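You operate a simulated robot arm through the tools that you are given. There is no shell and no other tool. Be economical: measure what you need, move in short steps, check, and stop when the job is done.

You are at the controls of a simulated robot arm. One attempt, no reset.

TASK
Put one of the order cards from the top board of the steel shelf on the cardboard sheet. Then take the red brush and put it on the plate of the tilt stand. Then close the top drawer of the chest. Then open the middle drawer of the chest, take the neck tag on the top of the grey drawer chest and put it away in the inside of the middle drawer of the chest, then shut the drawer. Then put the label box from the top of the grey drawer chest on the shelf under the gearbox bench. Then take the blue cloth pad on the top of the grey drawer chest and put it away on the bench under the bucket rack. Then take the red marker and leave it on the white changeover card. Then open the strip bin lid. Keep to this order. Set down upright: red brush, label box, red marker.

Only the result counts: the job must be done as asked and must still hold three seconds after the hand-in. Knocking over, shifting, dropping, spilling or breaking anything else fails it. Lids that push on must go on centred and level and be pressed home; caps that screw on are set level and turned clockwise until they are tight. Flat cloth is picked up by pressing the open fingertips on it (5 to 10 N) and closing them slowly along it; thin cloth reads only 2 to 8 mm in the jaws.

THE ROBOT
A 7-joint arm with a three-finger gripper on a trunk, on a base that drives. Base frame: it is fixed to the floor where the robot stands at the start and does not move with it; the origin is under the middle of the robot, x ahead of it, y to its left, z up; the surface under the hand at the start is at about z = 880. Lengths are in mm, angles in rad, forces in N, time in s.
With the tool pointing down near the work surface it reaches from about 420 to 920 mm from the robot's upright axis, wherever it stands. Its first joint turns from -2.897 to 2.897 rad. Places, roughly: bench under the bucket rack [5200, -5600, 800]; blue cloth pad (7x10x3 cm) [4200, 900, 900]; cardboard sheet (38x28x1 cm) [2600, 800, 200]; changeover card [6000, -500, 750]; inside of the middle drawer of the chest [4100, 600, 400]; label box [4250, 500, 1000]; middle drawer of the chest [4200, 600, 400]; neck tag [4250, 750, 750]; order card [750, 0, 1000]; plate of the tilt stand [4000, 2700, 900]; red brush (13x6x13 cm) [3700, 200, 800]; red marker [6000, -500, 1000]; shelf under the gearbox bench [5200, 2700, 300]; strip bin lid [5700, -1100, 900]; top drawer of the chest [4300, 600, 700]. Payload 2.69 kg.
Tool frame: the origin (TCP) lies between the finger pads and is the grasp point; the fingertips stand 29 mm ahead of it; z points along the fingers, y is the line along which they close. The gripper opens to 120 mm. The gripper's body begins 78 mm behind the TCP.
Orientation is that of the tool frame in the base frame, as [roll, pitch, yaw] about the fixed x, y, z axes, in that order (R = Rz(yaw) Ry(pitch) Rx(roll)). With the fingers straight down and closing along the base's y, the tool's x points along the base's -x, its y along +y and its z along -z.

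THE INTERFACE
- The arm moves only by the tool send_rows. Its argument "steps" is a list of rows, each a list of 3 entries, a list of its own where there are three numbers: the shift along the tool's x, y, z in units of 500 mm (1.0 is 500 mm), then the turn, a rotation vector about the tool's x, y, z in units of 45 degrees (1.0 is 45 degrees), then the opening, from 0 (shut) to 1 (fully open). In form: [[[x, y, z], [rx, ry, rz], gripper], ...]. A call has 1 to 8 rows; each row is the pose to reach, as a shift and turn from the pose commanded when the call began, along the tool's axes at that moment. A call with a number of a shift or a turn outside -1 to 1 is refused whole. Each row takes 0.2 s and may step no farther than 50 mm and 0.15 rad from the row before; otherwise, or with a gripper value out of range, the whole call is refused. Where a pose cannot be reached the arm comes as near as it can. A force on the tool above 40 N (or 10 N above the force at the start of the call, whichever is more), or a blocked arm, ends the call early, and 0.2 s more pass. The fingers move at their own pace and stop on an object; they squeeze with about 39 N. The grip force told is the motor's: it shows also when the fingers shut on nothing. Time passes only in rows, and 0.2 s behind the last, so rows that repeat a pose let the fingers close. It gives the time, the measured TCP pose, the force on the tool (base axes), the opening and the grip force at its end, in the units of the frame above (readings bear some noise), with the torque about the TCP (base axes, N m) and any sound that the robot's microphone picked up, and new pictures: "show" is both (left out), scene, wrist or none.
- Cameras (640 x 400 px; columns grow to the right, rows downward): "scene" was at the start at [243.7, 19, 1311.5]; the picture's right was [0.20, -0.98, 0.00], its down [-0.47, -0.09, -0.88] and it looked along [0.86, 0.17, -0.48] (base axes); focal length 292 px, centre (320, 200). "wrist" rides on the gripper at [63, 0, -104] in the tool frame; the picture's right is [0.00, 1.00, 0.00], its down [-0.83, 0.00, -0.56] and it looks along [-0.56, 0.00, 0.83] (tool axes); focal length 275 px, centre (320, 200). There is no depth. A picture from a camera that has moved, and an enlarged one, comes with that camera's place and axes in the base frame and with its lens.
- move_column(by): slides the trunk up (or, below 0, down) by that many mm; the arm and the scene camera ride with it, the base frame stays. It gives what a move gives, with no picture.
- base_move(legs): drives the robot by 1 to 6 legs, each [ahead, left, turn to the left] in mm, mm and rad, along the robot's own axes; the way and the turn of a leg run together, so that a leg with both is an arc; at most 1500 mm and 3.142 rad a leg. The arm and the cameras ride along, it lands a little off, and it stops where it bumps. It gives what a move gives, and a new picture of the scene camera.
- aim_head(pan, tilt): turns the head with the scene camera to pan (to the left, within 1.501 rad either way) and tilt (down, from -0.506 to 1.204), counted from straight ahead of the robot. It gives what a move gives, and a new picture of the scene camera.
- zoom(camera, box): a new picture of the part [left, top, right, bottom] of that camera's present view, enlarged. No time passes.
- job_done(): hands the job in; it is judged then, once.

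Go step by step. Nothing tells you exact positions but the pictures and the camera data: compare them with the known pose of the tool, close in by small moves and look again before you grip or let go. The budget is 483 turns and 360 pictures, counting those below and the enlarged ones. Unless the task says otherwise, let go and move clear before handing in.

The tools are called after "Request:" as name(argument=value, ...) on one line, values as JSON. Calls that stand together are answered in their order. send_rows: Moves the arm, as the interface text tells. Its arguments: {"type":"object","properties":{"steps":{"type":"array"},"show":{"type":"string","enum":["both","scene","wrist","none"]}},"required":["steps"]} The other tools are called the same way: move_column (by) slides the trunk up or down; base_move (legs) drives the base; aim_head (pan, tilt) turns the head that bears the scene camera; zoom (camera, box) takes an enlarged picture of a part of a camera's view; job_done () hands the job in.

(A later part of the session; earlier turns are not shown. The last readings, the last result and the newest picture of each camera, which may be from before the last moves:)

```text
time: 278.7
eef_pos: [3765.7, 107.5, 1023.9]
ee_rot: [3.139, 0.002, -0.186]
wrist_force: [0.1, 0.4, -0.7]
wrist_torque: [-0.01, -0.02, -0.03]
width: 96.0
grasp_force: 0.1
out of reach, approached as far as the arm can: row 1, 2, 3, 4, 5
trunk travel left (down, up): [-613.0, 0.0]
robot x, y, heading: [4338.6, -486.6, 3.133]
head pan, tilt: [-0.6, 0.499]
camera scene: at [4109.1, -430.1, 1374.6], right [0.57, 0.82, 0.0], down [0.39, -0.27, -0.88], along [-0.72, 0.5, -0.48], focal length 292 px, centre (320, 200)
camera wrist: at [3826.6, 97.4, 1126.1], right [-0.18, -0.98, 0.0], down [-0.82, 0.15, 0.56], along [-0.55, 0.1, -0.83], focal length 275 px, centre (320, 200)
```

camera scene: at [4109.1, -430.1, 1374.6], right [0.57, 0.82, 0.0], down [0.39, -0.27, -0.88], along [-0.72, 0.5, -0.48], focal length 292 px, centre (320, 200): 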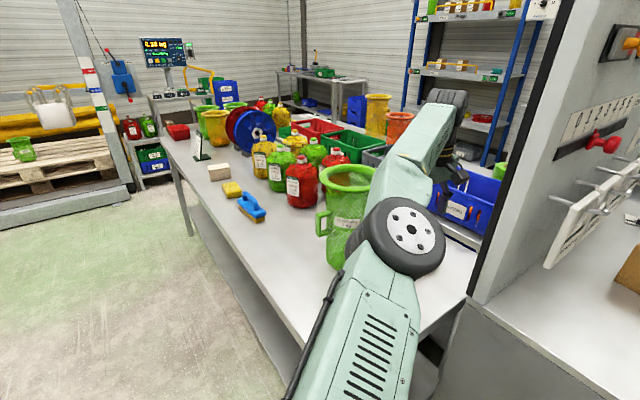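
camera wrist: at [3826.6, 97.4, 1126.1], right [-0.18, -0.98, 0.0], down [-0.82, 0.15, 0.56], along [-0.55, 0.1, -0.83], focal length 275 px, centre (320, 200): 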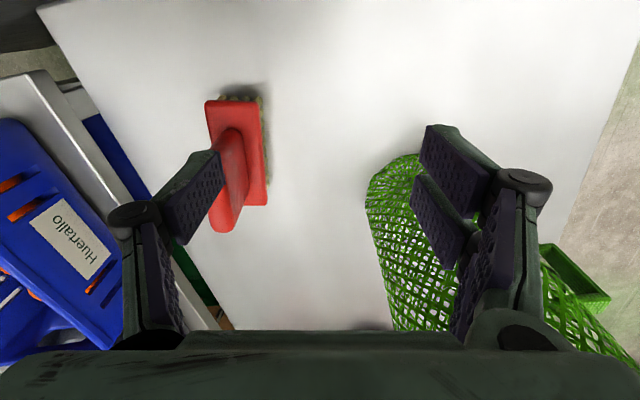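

I'll shift the base 60 to the right, which carries the hand toward the brush and away from the jug.

Request:
base_move(legs=[[0, -60, 0]])

Request:
send_rows(steps=[[[-0.03, -0.01, 0.0], [0, 0, 0], 0.8], [[-0.06, -0.02, 0.0], [0, 0, 0], 0.8]])

```text
time: 279.8
eef_pos: [3765.4, 166.6, 1024.6]
ee_rot: [3.139, 0.003, -0.188]
wrist_force: [-0.9, 0.4, 0.3]
wrist_torque: [-0.01, 0.05, -0.02]
width: 95.8
grasp_force: 0.0
trunk travel left (down, up): [-613.0, 0.0]
robot x, y, heading: [4340.2, -423.4, 3.136]
head pan, tilt: [-0.6, 0.499]
camera scene: at [4110.0, -370.6, 1374.7], right [0.57, 0.82, 0.0], down [0.39, -0.27, -0.88], along [-0.72, 0.5, -0.48], focal length 292 px, centre (320, 200)
```

scene: 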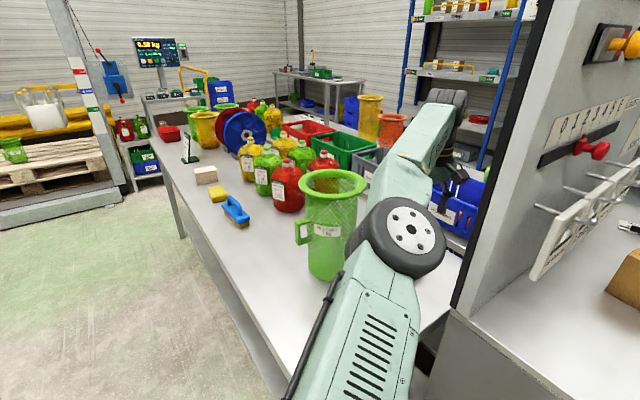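

```text
time: 280.4
eef_pos: [3759.1, 163.6, 1020.9]
ee_rot: [3.141, 0.003, -0.187]
wrist_force: [0.2, 0.0, 0.2]
wrist_torque: [-0.02, 0.02, -0.01]
width: 95.9
grasp_force: 0.1
out of reach, approached as far as the arm can: row 1, 2
trunk travel left (down, up): [-613.0, 0.0]
robot x, y, heading: [4342.4, -423.7, 3.143]
head pan, tilt: [-0.6, 0.499]
camera scene: at [4110.2, -371.2, 1374.8], right [0.57, 0.82, 0.0], down [0.39, -0.27, -0.88], along [-0.72, 0.5, -0.48], focal length 292 px, centre (320, 200)
camera wrist: at [3820.4, 153.0, 1123.5], right [-0.18, -0.98, 0.0], down [-0.82, 0.15, 0.56], along [-0.55, 0.1, -0.83], focal length 275 px, centre (320, 200)
```

scene: 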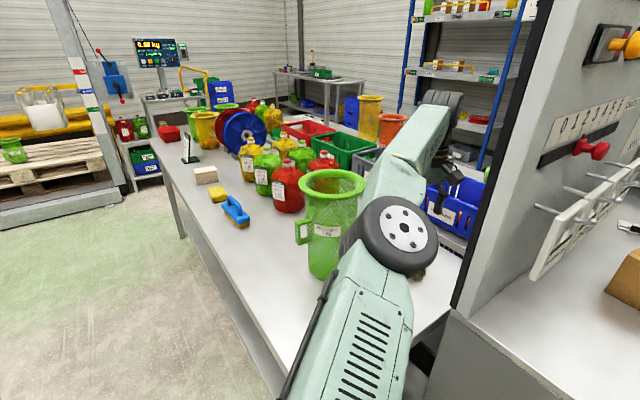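
wrist: 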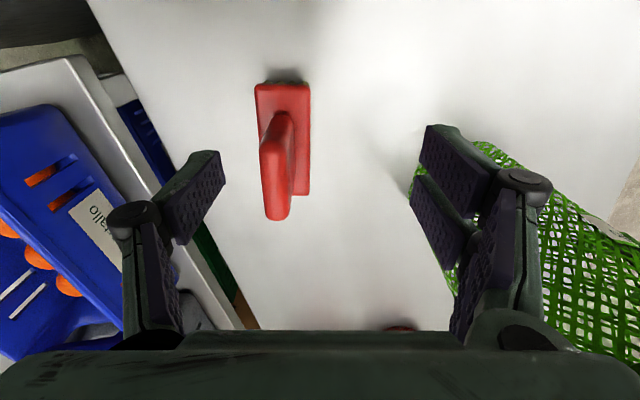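

Reach is at its limit; I'll drive 40 forward, which stays clear of the jug.

Request:
base_move(legs=[[40, 0, 0]])

Request:
send_rows(steps=[[[0, 0, 0.01], [0, 0, 0], 0.8]], show="wrist")

```text
time: 281.3
eef_pos: [3719.0, 164.0, 1019.5]
ee_rot: [3.139, 0.0, -0.187]
wrist_force: [0.1, -0.5, -1.0]
wrist_torque: [0.03, -0.02, 0.0]
width: 95.9
grasp_force: 0.0
trunk travel left (down, up): [-613.0, 0.0]
robot x, y, heading: [4305.7, -422.8, 3.138]
head pan, tilt: [-0.6, 0.499]
camera scene: at [4069.3, -370.8, 1374.5], right [0.57, 0.82, 0.0], down [0.39, -0.27, -0.88], along [-0.72, 0.5, -0.48], focal length 292 px, centre (320, 200)
```

scene: 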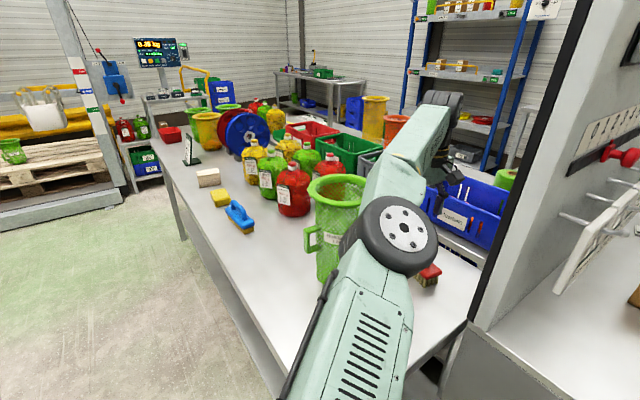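

```text
time: 281.7
eef_pos: [3718.1, 163.4, 1015.4]
ee_rot: [3.141, 0.001, -0.184]
wrist_force: [0.3, 0.0, -0.4]
wrist_torque: [0.02, -0.06, 0.01]
width: 96.2
grasp_force: 0.0
trunk travel left (down, up): [-613.0, 0.0]
robot x, y, heading: [4299.8, -423.2, 3.141]
head pan, tilt: [-0.6, 0.499]
camera wrist: at [3779.6, 153.0, 1118.1], right [-0.18, -0.98, 0.0], down [-0.82, 0.15, 0.56], along [-0.55, 0.1, -0.83], focal length 275 px, centre (320, 200)
```

wrist: 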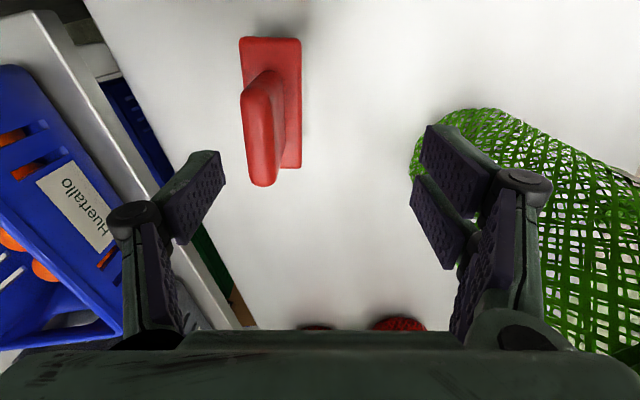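

Handle centre measured at (3721, 202). Centre over it, then descend and look.

Request:
send_rows(steps=[[[-0.004, -0.04, 0.0], [0, 0, 0.02], 0.65], [[-0.008, -0.078, 0.02], [0, 0, 0.03], 0.65], [[-0.008, -0.078, 0.06], [0, 0, 0.03], 0.65]], show="wrist")

```text
time: 282.5
eef_pos: [3734.4, 183.9, 978.8]
ee_rot: [3.138, 0.001, -0.21]
wrist_force: [0.2, 0.0, 0.2]
wrist_torque: [-0.03, -0.03, 0.0]
width: 77.7
grasp_force: 0.0
out of reach, approached as far as the arm can: row 1, 2, 3
trunk travel left (down, up): [-613.0, 0.0]
robot x, y, heading: [4306.6, -424.4, 3.136]
head pan, tilt: [-0.6, 0.499]
camera wrist: at [3795.0, 171.9, 1081.1], right [-0.2, -0.98, 0.0], down [-0.81, 0.17, 0.56], along [-0.54, 0.11, -0.83], focal length 275 px, centre (320, 200)
```

wrist: 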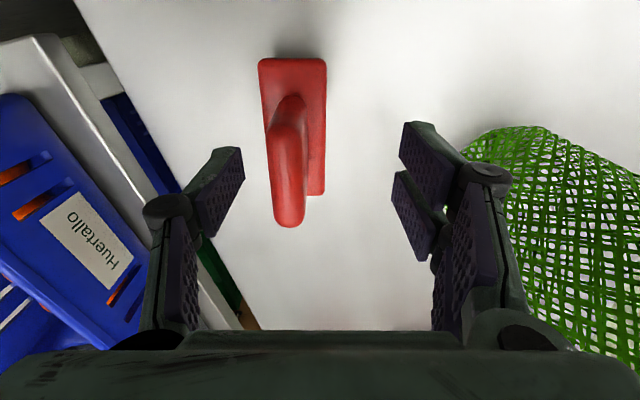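

Request:
base_move(legs=[[20, -30, 0]])

Request:
send_rows(steps=[[[0, 0, 0.01], [0, 0, 0], 0.65]], show="wrist")

```text
time: 283.4
eef_pos: [3714.1, 213.8, 979.6]
ee_rot: [3.137, 0.0, -0.211]
wrist_force: [-0.9, 0.3, -0.1]
wrist_torque: [0.0, 0.0, 0.0]
width: 78.2
grasp_force: 0.0
trunk travel left (down, up): [-613.0, 0.0]
robot x, y, heading: [4284.3, -392.8, 3.14]
head pan, tilt: [-0.6, 0.499]
camera scene: at [4050.4, -340.5, 1374.6], right [0.57, 0.82, 0.0], down [0.39, -0.27, -0.88], along [-0.72, 0.5, -0.48], focal length 292 px, centre (320, 200)
```

scene: 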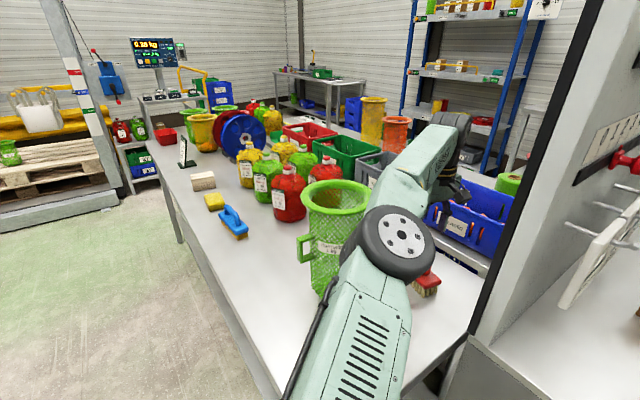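

```text
time: 283.8
eef_pos: [3713.8, 215.5, 973.9]
ee_rot: [3.14, 0.002, -0.209]
wrist_force: [-0.8, 0.5, -0.1]
wrist_torque: [0.01, 0.06, 0.02]
width: 78.1
grasp_force: 0.0
trunk travel left (down, up): [-613.0, 0.0]
robot x, y, heading: [4284.0, -394.9, 3.134]
head pan, tilt: [-0.6, 0.499]
camera wrist: at [3775.5, 201.8, 1077.0], right [-0.2, -0.98, 0.0], down [-0.81, 0.17, 0.56], along [-0.55, 0.11, -0.83], focal length 275 px, centre (320, 200)
```

wrist: 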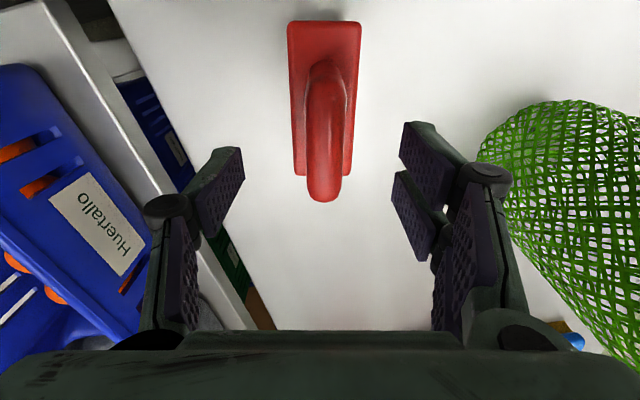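

Aligned. Descend to z≈925 and grip the handle.

Request:
send_rows(steps=[[[0.022, 0.01, 0.03], [0, 0, 0], 0.6], [[0.022, 0.01, 0.1], [0, 0, 0], 0.6], [[0.022, 0.01, 0.1], [0, 0, 0], 0.4], [[0.022, 0.01, 0.1], [0, 0, 0], 0.2], [[0.022, 0.01, 0.1], [0, 0, 0], 0.1], [[0.022, 0.01, 0.1], [0, 0, 0], 0.1]], show="wrist")

```text
time: 285.2
eef_pos: [3724.7, 206.8, 925.3]
ee_rot: [3.14, 0.0, -0.213]
wrist_force: [0.3, 0.6, -0.2]
wrist_torque: [0.03, 0.04, -0.02]
width: 24.2
grasp_force: 18.9
trunk travel left (down, up): [-613.0, 0.0]
robot x, y, heading: [4283.9, -397.9, 3.13]
head pan, tilt: [-0.6, 0.499]
camera wrist: at [3785.8, 194.6, 1028.0], right [-0.2, -0.98, 0.0], down [-0.81, 0.17, 0.56], along [-0.55, 0.11, -0.83], focal length 275 px, centre (320, 200)
```

wrist: 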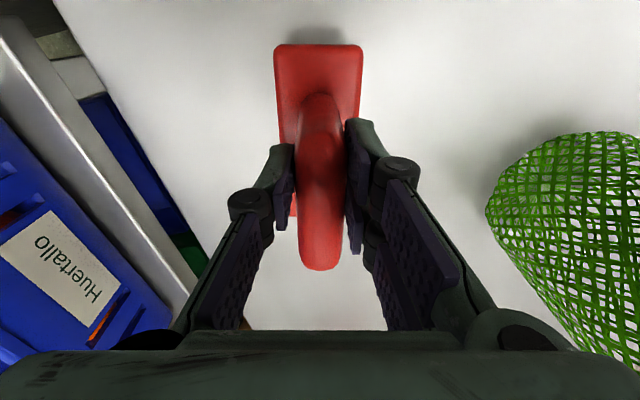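

Gripped. Lift 50 and retreat diagonally between the jug and the board.

Request:
send_rows(steps=[[[0, 0, 0], [0, 0, 0], 0], [[0, 0, -0.05], [0, 0, 0], 0], [[0, 0, -0.1], [0, 0, 0], 0], [[0.066, 0.064, -0.1], [0, 0, 0], 0], [[0.132, 0.129, -0.1], [0, 0, 0], 0], [[0.18, 0.18, -0.1], [0, 0, 0], 0], [[0.223, 0.227, -0.1], [0, 0, 0], 0], [[0.266, 0.274, -0.1], [0, 0, 0], 0]])

```text
time: 287.0
eef_pos: [3826.8, 43.9, 973.9]
ee_rot: [3.14, 0.0, -0.21]
wrist_force: [-0.4, -0.7, -2.4]
wrist_torque: [-0.01, -0.06, -0.02]
width: 23.5
grasp_force: 39.3
trunk travel left (down, up): [-613.0, 0.0]
robot x, y, heading: [4283.2, -395.6, 3.132]
head pan, tilt: [-0.6, 0.499]
camera scene: at [4050.7, -341.3, 1374.7], right [0.57, 0.82, 0.0], down [0.39, -0.27, -0.88], along [-0.72, 0.5, -0.48], focal length 292 px, centre (320, 200)
camera wrist: at [3887.8, 32.4, 1076.7], right [-0.2, -0.98, 0.0], down [-0.81, 0.17, 0.56], along [-0.55, 0.11, -0.83], focal length 275 px, centre (320, 200)
```

scene: 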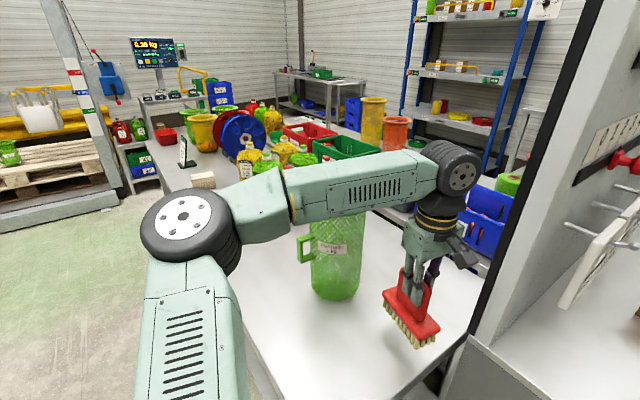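
wrist: 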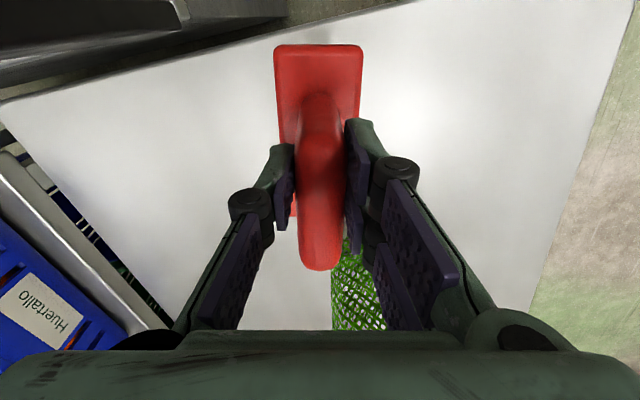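

Raise the hand another 50 for the forearm's sake, then back the base away diagonally.

Request:
send_rows(steps=[[[0, 0, -0.06], [0, 0, 0], 0], [[0, 0, -0.12], [0, 0, 0], 0]], show="none")

Request:
base_move(legs=[[-120, 180, 0], [-600, 0, 0]])

```text
time: 287.6
eef_pos: [3827.0, 45.7, 1034.7]
ee_rot: [3.136, 0.001, -0.21]
wrist_force: [0.5, -0.2, -2.6]
wrist_torque: [0.01, -0.09, 0.02]
width: 23.4
grasp_force: 39.0
trunk travel left (down, up): [-613.0, 0.0]
robot x, y, heading: [4284.5, -392.5, 3.137]
head pan, tilt: [-0.6, 0.499]
```

```text
time: 292.7
eef_pos: [4554.7, -138.9, 1035.4]
ee_rot: [3.139, 0.001, -0.214]
wrist_force: [-0.8, -1.2, -2.8]
wrist_torque: [-0.01, -0.01, 0.0]
width: 23.4
grasp_force: 38.8
trunk travel left (down, up): [-613.0, 0.0]
robot x, y, heading: [5008.9, -583.4, 3.132]
head pan, tilt: [-0.6, 0.499]
camera scene: at [4777.3, -526.7, 1374.8], right [0.57, 0.82, 0.0], down [0.39, -0.27, -0.88], along [-0.72, 0.5, -0.48], focal length 292 px, centre (320, 200)
```

scene: 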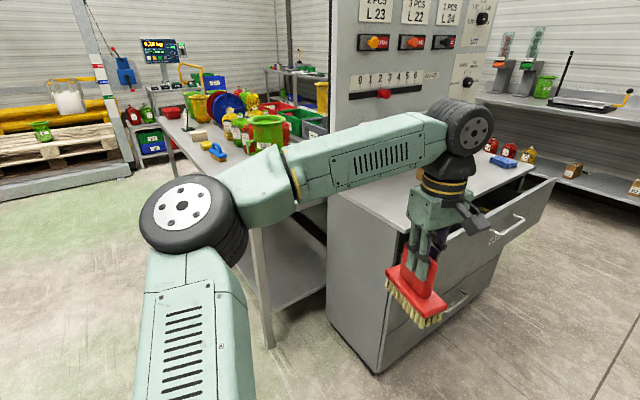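

Clear of everything. Bring the hand to the front, turn to +y and drive toward the tilt stand bench.

Request:
send_rows(steps=[[[0.012, 0.095, 0], [0, 0, 0], 0], [[0.024, 0.19, 0], [0, 0, 0], 0], [[0.036, 0.285, 0], [0, 0, 0], 0], [[0.048, 0.38, 0], [0, 0, 0], 0], [[0.06, 0.475, 0], [0, 0, 0], 0], [[0.072, 0.57, 0], [0, 0, 0], 0], [[0.084, 0.665, 0], [0, 0, 0], 0], [[0.096, 0.76, 0], [0, 0, 0], 0]], show="none")

Request:
base_move(legs=[[0, 0, -0.78], [0, 0, -0.78], [1200, 0, 0], [1000, 0, 0]])

Request:
aim_head(pan=0.5, tilt=0.4)

```text
time: 294.5
eef_pos: [4521.1, -523.0, 1036.5]
ee_rot: [3.141, 0.002, -0.218]
wrist_force: [-0.6, -0.4, -2.9]
wrist_torque: [0.01, -0.05, 0.0]
width: 23.8
grasp_force: 38.8
trunk travel left (down, up): [-613.0, 0.0]
robot x, y, heading: [5008.7, -580.0, 3.134]
head pan, tilt: [-0.6, 0.499]
```

```text
time: 309.6
eef_pos: [5053.8, 2109.8, 1035.6]
ee_rot: [3.14, 0.001, -1.771]
wrist_force: [-0.5, 0.5, -2.9]
wrist_torque: [-0.04, -0.01, -0.03]
width: 23.6
grasp_force: 39.3
trunk travel left (down, up): [-613.0, 0.0]
robot x, y, heading: [5001.8, 1617.0, 1.579]
head pan, tilt: [-0.6, 0.499]
camera scene: at [5051.8, 1853.0, 1374.6], right [0.83, -0.56, 0.0], down [-0.27, -0.4, -0.88], along [0.49, 0.73, -0.48], focal length 292 px, centre (320, 200)
```

scene: 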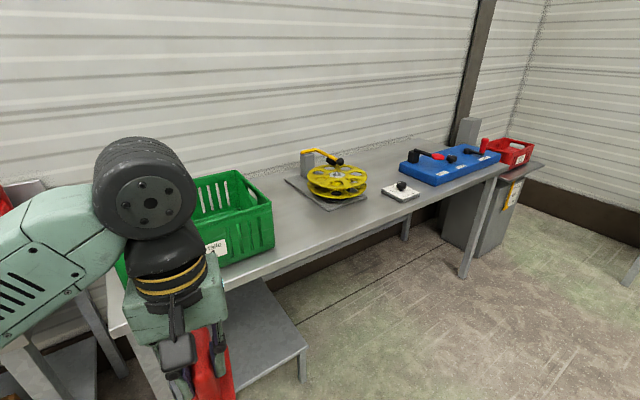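

```text
time: 310.9
eef_pos: [5055.2, 2109.8, 1035.2]
ee_rot: [3.141, 0.001, -1.771]
wrist_force: [-0.3, -0.7, -1.8]
wrist_torque: [-0.02, 0.02, 0.01]
width: 23.6
grasp_force: 38.6
trunk travel left (down, up): [-613.0, 0.0]
robot x, y, heading: [5002.5, 1620.3, 1.578]
head pan, tilt: [0.499, 0.4]
camera scene: at [4956.1, 1858.5, 1383.8], right [0.88, 0.48, 0.0], down [0.19, -0.34, -0.92], along [-0.44, 0.81, -0.39], focal length 292 px, centre (320, 200)
```

scene: 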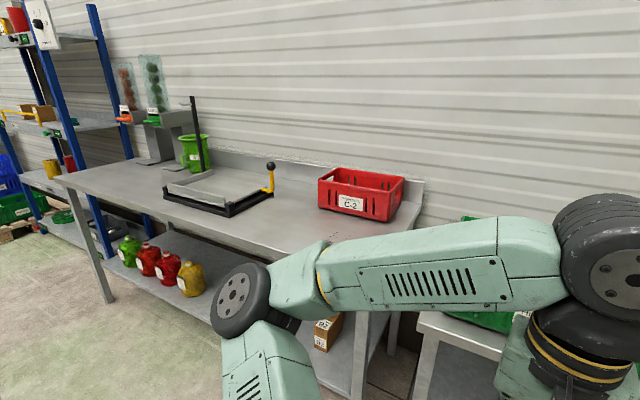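

Request:
zoom(camera="scene", box=[140, 80, 320, 240])

Request:
base_move(legs=[[0, 950, 0]])

Request:
aim_head(pan=-0.05, tilt=0.5)

```text
2.50 times, centred on (230, 160) of scene
camera zoom: at [4956.1, 1858.5, 1383.8], right [0.88, 0.48, 0.0], down [0.19, -0.34, -0.92], along [-0.44, 0.81, -0.39], focal length 730 px, centre (545, 300)
```

zoom: 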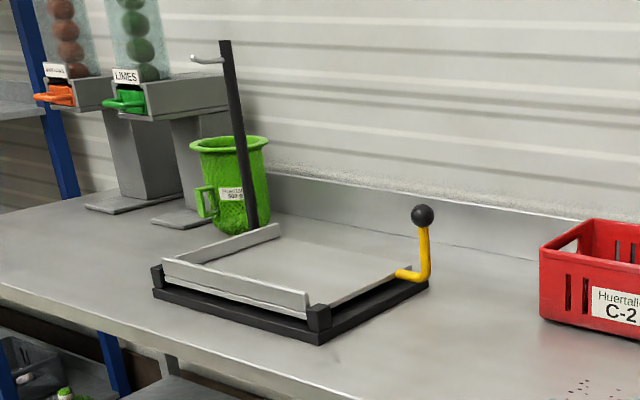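

```text
time: 318.6
eef_pos: [4110.8, 2109.7, 1035.2]
ee_rot: [3.141, 0.001, -1.781]
wrist_force: [0.5, 0.2, -2.5]
wrist_torque: [-0.05, 0.0, 0.0]
width: 23.3
grasp_force: 38.6
trunk travel left (down, up): [-613.0, 0.0]
robot x, y, heading: [4058.5, 1622.0, 1.568]
head pan, tilt: [0.499, 0.4]
camera scene: at [4009.3, 1858.8, 1383.8], right [0.88, 0.47, 0.0], down [0.18, -0.34, -0.92], along [-0.44, 0.81, -0.39], focal length 292 px, centre (320, 200)
```

scene: 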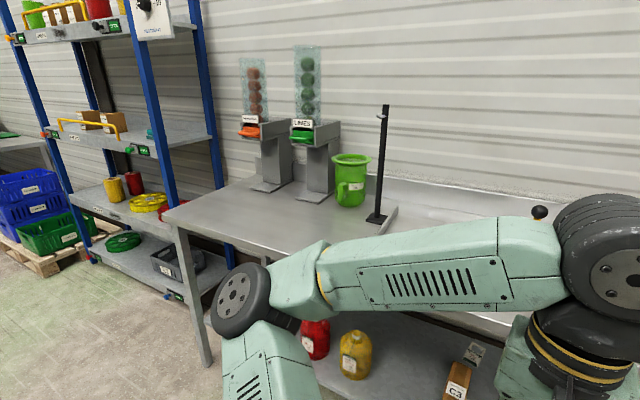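

```text
time: 319.6
eef_pos: [4110.9, 2109.4, 1035.1]
ee_rot: [3.139, -0.002, -1.78]
wrist_force: [0.9, -0.7, -2.4]
wrist_torque: [-0.01, 0.03, 0.0]
width: 23.8
grasp_force: 39.2
trunk travel left (down, up): [-613.0, 0.0]
robot x, y, heading: [4053.4, 1621.7, 1.565]
head pan, tilt: [-0.051, 0.499]
camera scene: at [4058.3, 1868.1, 1374.7], right [1.0, -0.05, 0.0], down [-0.03, -0.48, -0.88], along [0.05, 0.88, -0.48], focal length 292 px, centre (320, 200)
```

scene: 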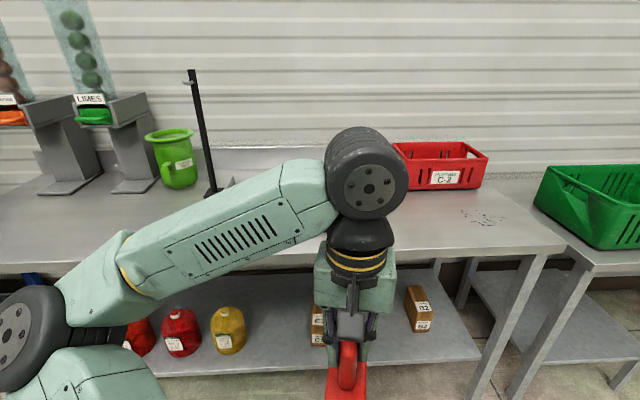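

Request:
send_rows(steps=[[[0, 0, -0.08], [0, 0, 0], 0], [[0, 0, -0.16], [0, 0, 0], 0]], show="wrist")

Request:
aim_head(pan=-0.05, tilt=0.3)

```text
time: 320.2
eef_pos: [4111.1, 2108.0, 1115.8]
ee_rot: [3.139, -0.001, -1.781]
wrist_force: [-0.9, 0.3, -2.1]
wrist_torque: [-0.03, 0.01, -0.01]
width: 23.6
grasp_force: 38.7
trunk travel left (down, up): [-613.0, 0.0]
robot x, y, heading: [4056.7, 1622.4, 1.563]
head pan, tilt: [-0.051, 0.499]
camera wrist: at [4097.3, 2047.4, 1218.5], right [-0.98, 0.2, 0.0], down [0.17, 0.81, 0.56], along [0.11, 0.55, -0.83], focal length 275 px, centre (320, 200)
```

wrist: 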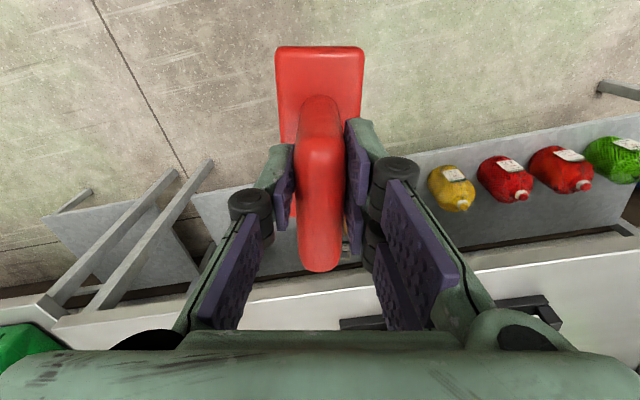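

```text
time: 320.9
eef_pos: [4110.6, 2110.1, 1116.0]
ee_rot: [3.14, 0.0, -1.78]
wrist_force: [1.4, -0.9, -1.7]
wrist_torque: [-0.01, -0.01, 0.01]
width: 23.7
grasp_force: 38.5
trunk travel left (down, up): [-613.0, 0.0]
robot x, y, heading: [4054.6, 1618.4, 1.563]
head pan, tilt: [-0.051, 0.3]
camera scene: at [4058.5, 1870.4, 1393.0], right [1.0, -0.06, 0.0], down [-0.02, -0.3, -0.96], along [0.05, 0.95, -0.3], focal length 292 px, centre (320, 200)
```

scene: 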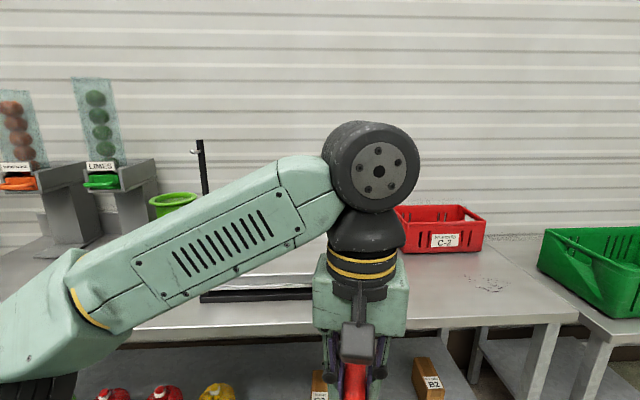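

Stand frame spans about x 3770–4170, y 2580–2830. I'll drive 330 ahead and look with the hand over it.

Request:
base_move(legs=[[330, 0, 0]])

Request:
send_rows(steps=[[[0, 0, -0.0], [0, 0, 0], 0]], show="wrist")

```text
time: 323.1
eef_pos: [4113.2, 2438.4, 1115.4]
ee_rot: [3.139, 0.001, -1.781]
wrist_force: [-0.1, -0.4, -3.0]
wrist_torque: [-0.06, 0.0, 0.0]
width: 23.6
grasp_force: 39.2
trunk travel left (down, up): [-613.0, 0.0]
robot x, y, heading: [4059.8, 1949.3, 1.56]
head pan, tilt: [-0.051, 0.3]
camera scene: at [4061.0, 2200.4, 1392.9], right [1.0, -0.06, 0.0], down [-0.02, -0.3, -0.96], along [0.06, 0.95, -0.3], focal length 292 px, centre (320, 200)
```

scene: 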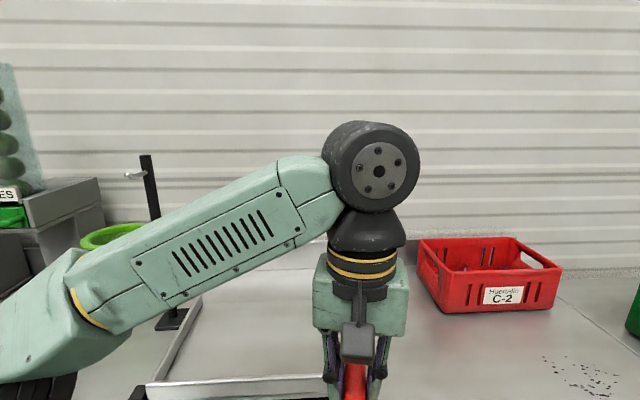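

```text
time: 323.5
eef_pos: [4114.6, 2439.2, 1115.6]
ee_rot: [3.138, -0.001, -1.781]
wrist_force: [-0.1, -0.4, -2.6]
wrist_torque: [-0.06, 0.02, -0.01]
width: 23.5
grasp_force: 38.7
trunk travel left (down, up): [-613.0, 0.0]
robot x, y, heading: [4054.8, 1950.0, 1.564]
head pan, tilt: [-0.051, 0.3]
camera wrist: at [4100.2, 2377.2, 1218.0], right [-0.98, 0.21, 0.0], down [0.17, 0.81, 0.56], along [0.11, 0.54, -0.83], focal length 275 px, centre (320, 200)
```

wrist: 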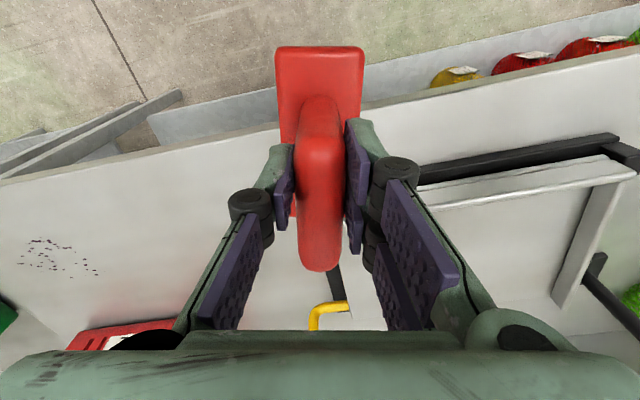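

Request:
send_rows(steps=[[[-0.065, 0.052, 0], [0, 0, 0], 0], [[-0.13, 0.104, 0], [0, 0, 0], 0], [[-0.195, 0.156, 0], [0, 0, 0], 0], [[-0.26, 0.207, 0], [0, 0, 0], 0], [[-0.325, 0.259, 0], [0, 0, 0], 0], [[-0.39, 0.311, 0.02], [0, 0, 0], 0], [[-0.456, 0.363, 0.06], [0, 0, 0], 0]])

```text
time: 325.1
eef_pos: [3983.4, 2700.5, 1086.2]
ee_rot: [3.138, 0.0, -1.784]
wrist_force: [0.9, -0.2, -2.6]
wrist_torque: [-0.08, 0.02, 0.02]
width: 23.8
grasp_force: 39.0
trunk travel left (down, up): [-613.0, 0.0]
robot x, y, heading: [4055.1, 1951.2, 1.565]
head pan, tilt: [-0.051, 0.3]
camera scene: at [4060.9, 2200.6, 1392.9], right [1.0, -0.06, 0.0], down [-0.02, -0.3, -0.95], along [0.06, 0.95, -0.3], focal length 292 px, centre (320, 200)
camera wrist: at [3970.4, 2639.5, 1188.5], right [-0.98, 0.21, 0.0], down [0.17, 0.81, 0.56], along [0.11, 0.54, -0.83], focal length 275 px, centre (320, 200)
```

scene: 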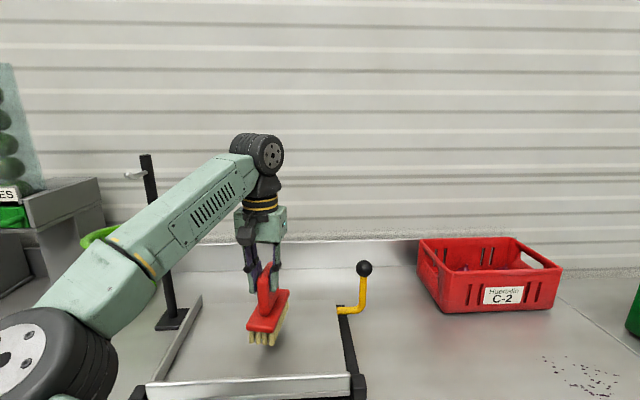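
wrist: 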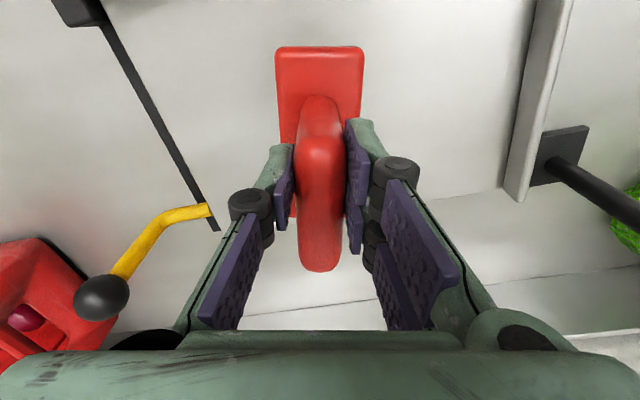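

Brush is over the plate. Descend slowly until contact.

Request:
send_rows(steps=[[[0, 0, 0.06], [0, 0, 0], 0], [[0, 0, 0.1], [0, 0, 0], 0], [[0, 0, 0.12], [0, 0, 0], 0], [[0, 0, 0.135], [0, 0, 0], 0], [[0, 0, 0.15], [0, 0, 0], 0], [[0, 0, 0.16], [0, 0, 0], 0]], show="scene")

```text
time: 326.5
eef_pos: [3984.5, 2698.4, 1008.7]
ee_rot: [3.14, 0.003, -1.781]
wrist_force: [-1.0, 0.3, 33.8]
wrist_torque: [0.09, 0.01, 0.04]
width: 23.7
grasp_force: 39.4
trunk travel left (down, up): [-613.0, 0.0]
robot x, y, heading: [4055.2, 1948.5, 1.559]
head pan, tilt: [-0.051, 0.3]
camera scene: at [4061.2, 2196.6, 1393.9], right [1.0, -0.06, 0.0], down [-0.02, -0.29, -0.96], along [0.06, 0.95, -0.29], focal length 292 px, centre (320, 200)
```

scene: 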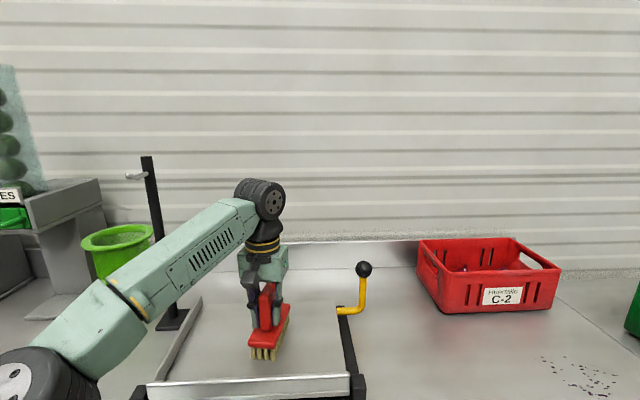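

Contact. Ease off, open and check.

Request:
send_rows(steps=[[[0, 0, -0.004], [0, 0, 0], 0], [[0, 0, -0.004], [0, 0, 0], 0.15], [[0, 0, -0.004], [0, 0, 0], 0.3], [[0, 0, -0.004], [0, 0, 0], 0.45], [[0, 0, -0.004], [0, 0, 0], 0.5], [[0, 0, -0.004], [0, 0, 0], 0.5]], show="none")

Request:
send_rows(steps=[[[0, 0, -0.06], [0, 0, 0], 0.5], [[0, 0, -0.14], [0, 0, 0], 0.5], [[0, 0, -0.2], [0, 0, 0], 0.5]])

```text
time: 327.9
eef_pos: [3983.4, 2699.7, 1008.1]
ee_rot: [3.138, 0.0, -1.782]
wrist_force: [0.1, 0.0, 0.7]
wrist_torque: [0.0, 0.02, 0.02]
width: 60.3
grasp_force: 0.1
trunk travel left (down, up): [-613.0, 0.0]
robot x, y, heading: [4056.0, 1949.1, 1.563]
head pan, tilt: [-0.051, 0.3]
```

```text
time: 328.7
eef_pos: [3983.9, 2699.0, 1108.5]
ee_rot: [3.138, 0.001, -1.781]
wrist_force: [0.4, -1.0, -0.7]
wrist_torque: [0.03, 0.0, -0.03]
width: 60.2
grasp_force: 0.0
trunk travel left (down, up): [-613.0, 0.0]
robot x, y, heading: [4052.4, 1951.6, 1.57]
head pan, tilt: [-0.051, 0.3]
camera scene: at [4061.2, 2199.2, 1393.2], right [1.0, -0.06, 0.0], down [-0.02, -0.29, -0.96], along [0.06, 0.95, -0.3], focal length 292 px, centre (320, 200)
camera wrist: at [3970.2, 2637.7, 1211.5], right [-0.98, 0.2, 0.0], down [0.17, 0.81, 0.56], along [0.11, 0.55, -0.83], focal length 275 px, centre (320, 200)
```

scene: 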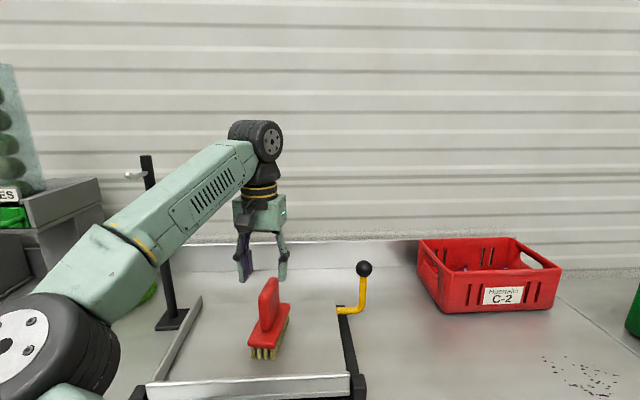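
wrist: 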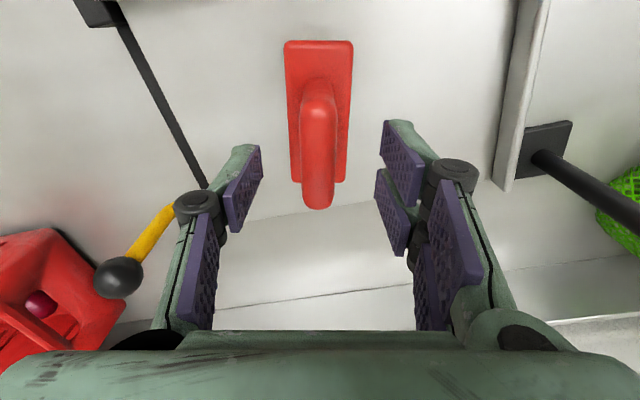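

Brush stands on the plate. Retreat and go back to the chest front.

Request:
send_rows(steps=[[[0.065, -0.052, 0], [0, 0, 0], 0.5], [[0.13, -0.104, 0], [0, 0, 0], 0.5], [[0.195, -0.156, 0], [0, 0, 0], 0.5], [[0.26, -0.207, 0], [0, 0, 0], 0.5], [[0.325, -0.259, 0], [0, 0, 0], 0.5], [[0.39, -0.311, 0], [0, 0, 0], 0.5], [[0.456, -0.363, 0], [0, 0, 0], 0.3]], show="none")

Request:
base_move(legs=[[-300, 0, 0], [0, -1150, 0], [-970, 0, 0], [0, 0, 1.571]])

Request:
aim_head(pan=0.0, tilt=0.45)

```text
time: 330.3
eef_pos: [4114.6, 2438.2, 1107.3]
ee_rot: [3.139, -0.002, -1.781]
wrist_force: [-0.1, 0.2, -0.3]
wrist_torque: [0.03, -0.04, -0.02]
width: 35.8
grasp_force: 0.0
trunk travel left (down, up): [-613.0, 0.0]
robot x, y, heading: [4058.8, 1951.8, 1.567]
head pan, tilt: [-0.051, 0.3]
```

```text
time: 349.7
eef_pos: [4704.6, 720.9, 1108.1]
ee_rot: [3.141, 0.002, -0.19]
wrist_force: [0.3, -0.5, -0.1]
wrist_torque: [0.01, -0.01, -0.02]
width: 35.8
grasp_force: 0.0
trunk travel left (down, up): [-613.0, 0.0]
robot x, y, heading: [5193.1, 672.9, -3.133]
head pan, tilt: [-0.051, 0.3]
camera scene: at [4944.1, 676.4, 1393.1], right [0.04, 1.0, 0.0], down [0.3, -0.01, -0.96], along [-0.95, 0.04, -0.3], focal length 292 px, centre (320, 200)
```

scene: 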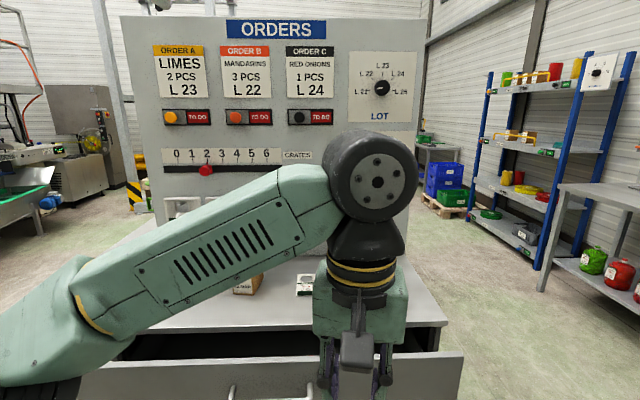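

```text
time: 350.4
eef_pos: [4704.7, 722.0, 1107.4]
ee_rot: [3.141, 0.0, -0.193]
wrist_force: [0.1, -0.1, 0.6]
wrist_torque: [0.02, 0.03, -0.02]
width: 36.1
grasp_force: 0.1
trunk travel left (down, up): [-613.0, 0.0]
robot x, y, heading: [5197.8, 670.7, -3.132]
head pan, tilt: [0.0, 0.45]
camera scene: at [4945.5, 671.7, 1379.2], right [-0.01, 1.0, 0.0], down [0.43, 0.01, -0.9], along [-0.9, -0.01, -0.43], focal length 292 px, centre (320, 200)
```

scene: 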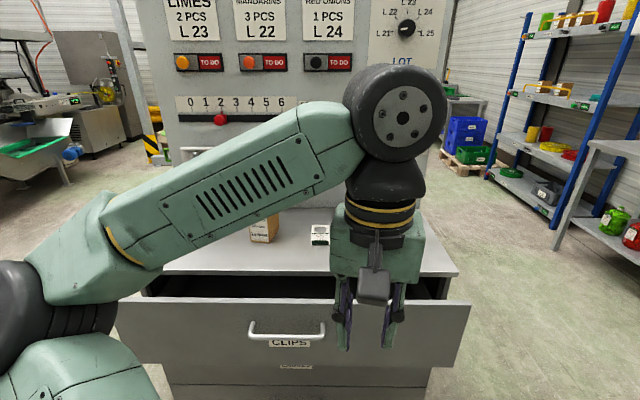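

The drawer front is at x≈4376, z 565–821, y 146–1065. I'll pitch the hand forward with closed fingers and push the front at its middle, below the handle.

Request:
move_column(by=-330)

Request:
send_rows(steps=[[[0, 0, 0], [0, 0, -0.12], 0], [[0, 0, 0], [0, 0, -0.24], 0]], show="none")

Request:
send_rows(steps=[[[0, 0, 0], [0, -0.17, 0], 0], [[0, 0, 0], [0, -0.34, 0], 0], [[0, 0, 0], [0, -0.51, 0], 0], [[0, 0, 0], [0, -0.68, 0], 0], [[0, 0, 0], [0, -0.85, 0], 0], [[0, 0, 0], [0, -1.0, 0], 0]], show="none")

Request:
send_rows(steps=[[[0, 0, 0], [0, -0.14, 0], 0], [[0, 0, 0], [0, -0.27, 0], 0]])

```text
time: 353.6
eef_pos: [4704.4, 722.3, 777.7]
ee_rot: [3.139, 0.002, -0.192]
wrist_force: [0.4, 0.0, 0.0]
wrist_torque: [0.01, 0.0, -0.01]
width: 35.8
grasp_force: 0.0
trunk travel left (down, up): [-283.0, 330.0]
robot x, y, heading: [5194.2, 674.7, -3.131]
head pan, tilt: [0.0, 0.45]
```

```text
time: 354.2
eef_pos: [4704.2, 722.7, 777.6]
ee_rot: [3.14, 0.002, -0.001]
wrist_force: [-0.5, 0.2, 0.7]
wrist_torque: [-0.03, 0.01, -0.01]
width: 0.0
grasp_force: 8.3
trunk travel left (down, up): [-283.0, 330.0]
robot x, y, heading: [5195.0, 672.5, -3.131]
head pan, tilt: [0.0, 0.45]
```

```text
time: 355.6
eef_pos: [4700.1, 724.8, 787.1]
ee_rot: [3.137, 0.789, -0.005]
wrist_force: [-0.1, -0.2, 0.2]
wrist_torque: [-0.02, 0.02, -0.04]
width: 0.0
grasp_force: 28.9
out of reach, approached as far as the arm can: row 6
trunk travel left (down, up): [-283.0, 330.0]
robot x, y, heading: [5194.0, 678.0, -3.13]
head pan, tilt: [0.0, 0.45]
```

```text
time: 356.2
eef_pos: [4684.2, 734.4, 829.9]
ee_rot: [3.137, 0.997, -0.007]
wrist_force: [0.5, -0.1, 0.7]
wrist_torque: [0.0, 0.02, -0.01]
width: 0.2
grasp_force: 28.4
out of reach, approached as far as the arm can: row 1, 2
trunk travel left (down, up): [-283.0, 330.0]
robot x, y, heading: [5195.8, 672.9, -3.124]
head pan, tilt: [0.0, 0.45]
camera scene: at [4945.5, 671.7, 1049.2], right [-0.01, 1.0, 0.0], down [0.44, 0.01, -0.9], along [-0.9, -0.01, -0.44], focal length 292 px, centre (320, 200)
camera wrist: at [4805.9, 735.4, 832.8], right [0.0, -1.0, 0.0], down [0.02, 0.0, 1.0], along [-1.0, 0.0, 0.02], focal length 275 px, centre (320, 200)
```

scene: 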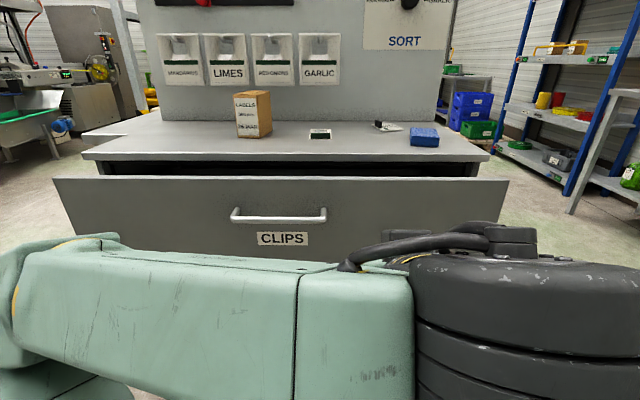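
wrist: 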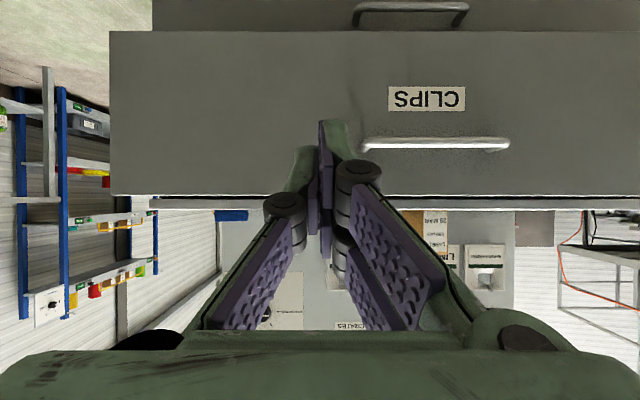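

Lower the trunk so the fingertips meet the front below the handle, then advance to just short of it.

Request:
move_column(by=-185)

Request:
send_rows(steps=[[[-0.04, 0.045, 0.07], [0, 0, 0], 0], [[-0.08, 0.09, 0.14], [0, 0, 0], 0], [[-0.12, 0.135, 0.21], [0, 0, 0], 0], [[-0.17, 0.18, 0.28], [0, 0, 0], 0], [[-0.22, 0.225, 0.35], [0, 0, 0], 0], [[-0.265, 0.26, 0.41], [0, 0, 0], 0]])

```text
time: 358.3
eef_pos: [4684.4, 733.9, 644.7]
ee_rot: [3.136, 0.996, -0.007]
wrist_force: [0.0, 0.3, 0.4]
wrist_torque: [-0.04, 0.02, 0.01]
width: 0.0
grasp_force: 28.9
trunk travel left (down, up): [-98.0, 515.0]
robot x, y, heading: [5194.4, 673.8, -3.133]
head pan, tilt: [0.0, 0.45]
```

```text
time: 359.7
eef_pos: [4439.4, 604.4, 645.2]
ee_rot: [3.136, 0.995, -0.006]
wrist_force: [0.4, -0.7, 0.0]
wrist_torque: [0.01, 0.0, 0.02]
width: 0.0
grasp_force: 28.4
trunk travel left (down, up): [-98.0, 515.0]
robot x, y, heading: [5192.9, 673.1, -3.129]
head pan, tilt: [0.0, 0.45]
camera scene: at [4945.5, 671.7, 864.2], right [-0.01, 1.0, 0.0], down [0.44, 0.01, -0.9], along [-0.9, -0.01, -0.44], focal length 292 px, centre (320, 200)
camera wrist: at [4560.3, 604.9, 648.1], right [0.0, -1.0, 0.0], down [0.01, 0.0, 1.0], along [-1.0, 0.0, 0.01], focal length 275 px, centre (320, 200)
```

scene: 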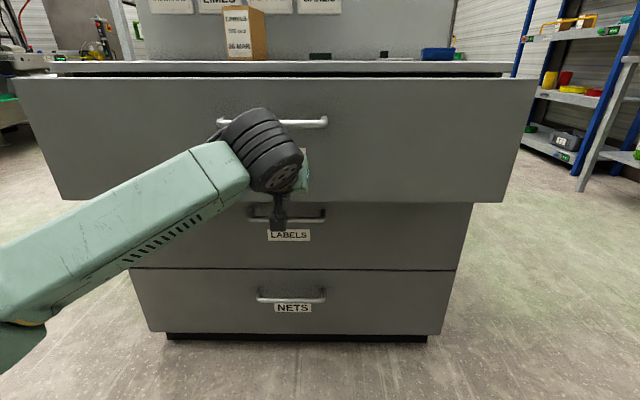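
wrist: 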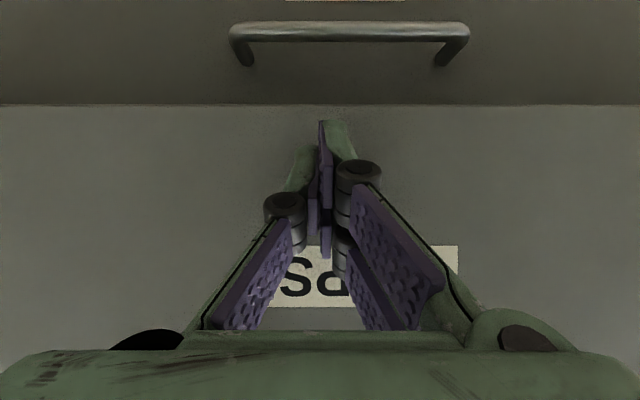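

Now push along −x in small steps.

Request:
send_rows(steps=[[[-0.022, 0, 0.034], [0, 0, 0], 0], [[-0.043, 0, 0.067], [0, 0, 0], 0], [[-0.06, 0, 0.094], [0, 0, 0], 0], [[-0.076, 0, 0.118], [0, 0, 0], 0], [[-0.092, 0, 0.143], [0, 0, 0], 0], [[-0.108, 0, 0.168], [0, 0, 0], 0], [[-0.124, 0, 0.193], [0, 0, 0], 0], [[-0.14, 0, 0.218], [0, 0, 0], 0]], show="scene")

```text
time: 361.2
eef_pos: [4338.1, 605.1, 646.5]
ee_rot: [3.138, 0.989, -0.004]
wrist_force: [12.1, -1.1, 5.7]
wrist_torque: [0.0, 0.19, 0.11]
width: 0.0
grasp_force: 28.0
trunk travel left (down, up): [-98.0, 515.0]
robot x, y, heading: [5195.8, 672.1, -3.129]
head pan, tilt: [0.0, 0.45]
stopped in row 7: the force on the tool passed its limit at 68 N (the readings are from after the stop); the commanded pose is now the measured one
camera scene: at [4946.5, 671.5, 864.5], right [-0.01, 1.0, 0.0], down [0.43, 0.01, -0.9], along [-0.9, -0.01, -0.43], focal length 292 px, centre (320, 200)
```

scene: 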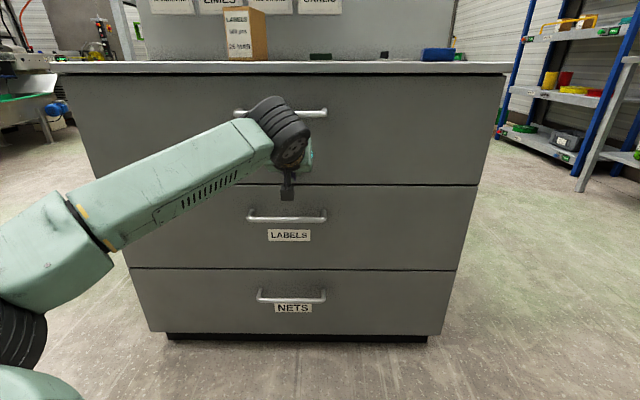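

Request:
send_rows(steps=[[[0.032, 0, -0.05], [0, 0, 0], 0], [[0.064, 0, -0.1], [0, 0, 0], 0]], show="none")

Request:
zoom(camera="scene", box=[40, 40, 520, 340])

```text
time: 361.8
eef_pos: [4396.7, 606.0, 644.0]
ee_rot: [3.135, 0.984, -0.005]
wrist_force: [1.8, 0.5, -0.3]
wrist_torque: [0.02, 0.03, 0.0]
width: 0.0
grasp_force: 28.9
trunk travel left (down, up): [-98.0, 515.0]
robot x, y, heading: [5196.4, 677.9, -3.129]
head pan, tilt: [0.0, 0.45]
```

```text
1.33 times, centred on (280, 190) of scene
camera zoom: at [4945.6, 671.6, 864.1], right [-0.01, 1.0, 0.0], down [0.44, 0.01, -0.9], along [-0.9, -0.01, -0.44], focal length 389 px, centre (373, 213)
```

zoom: 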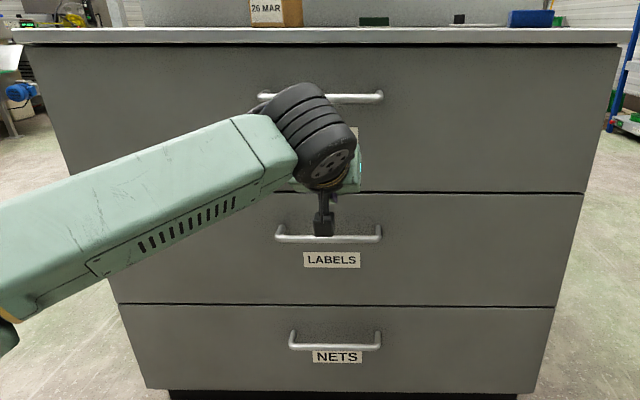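

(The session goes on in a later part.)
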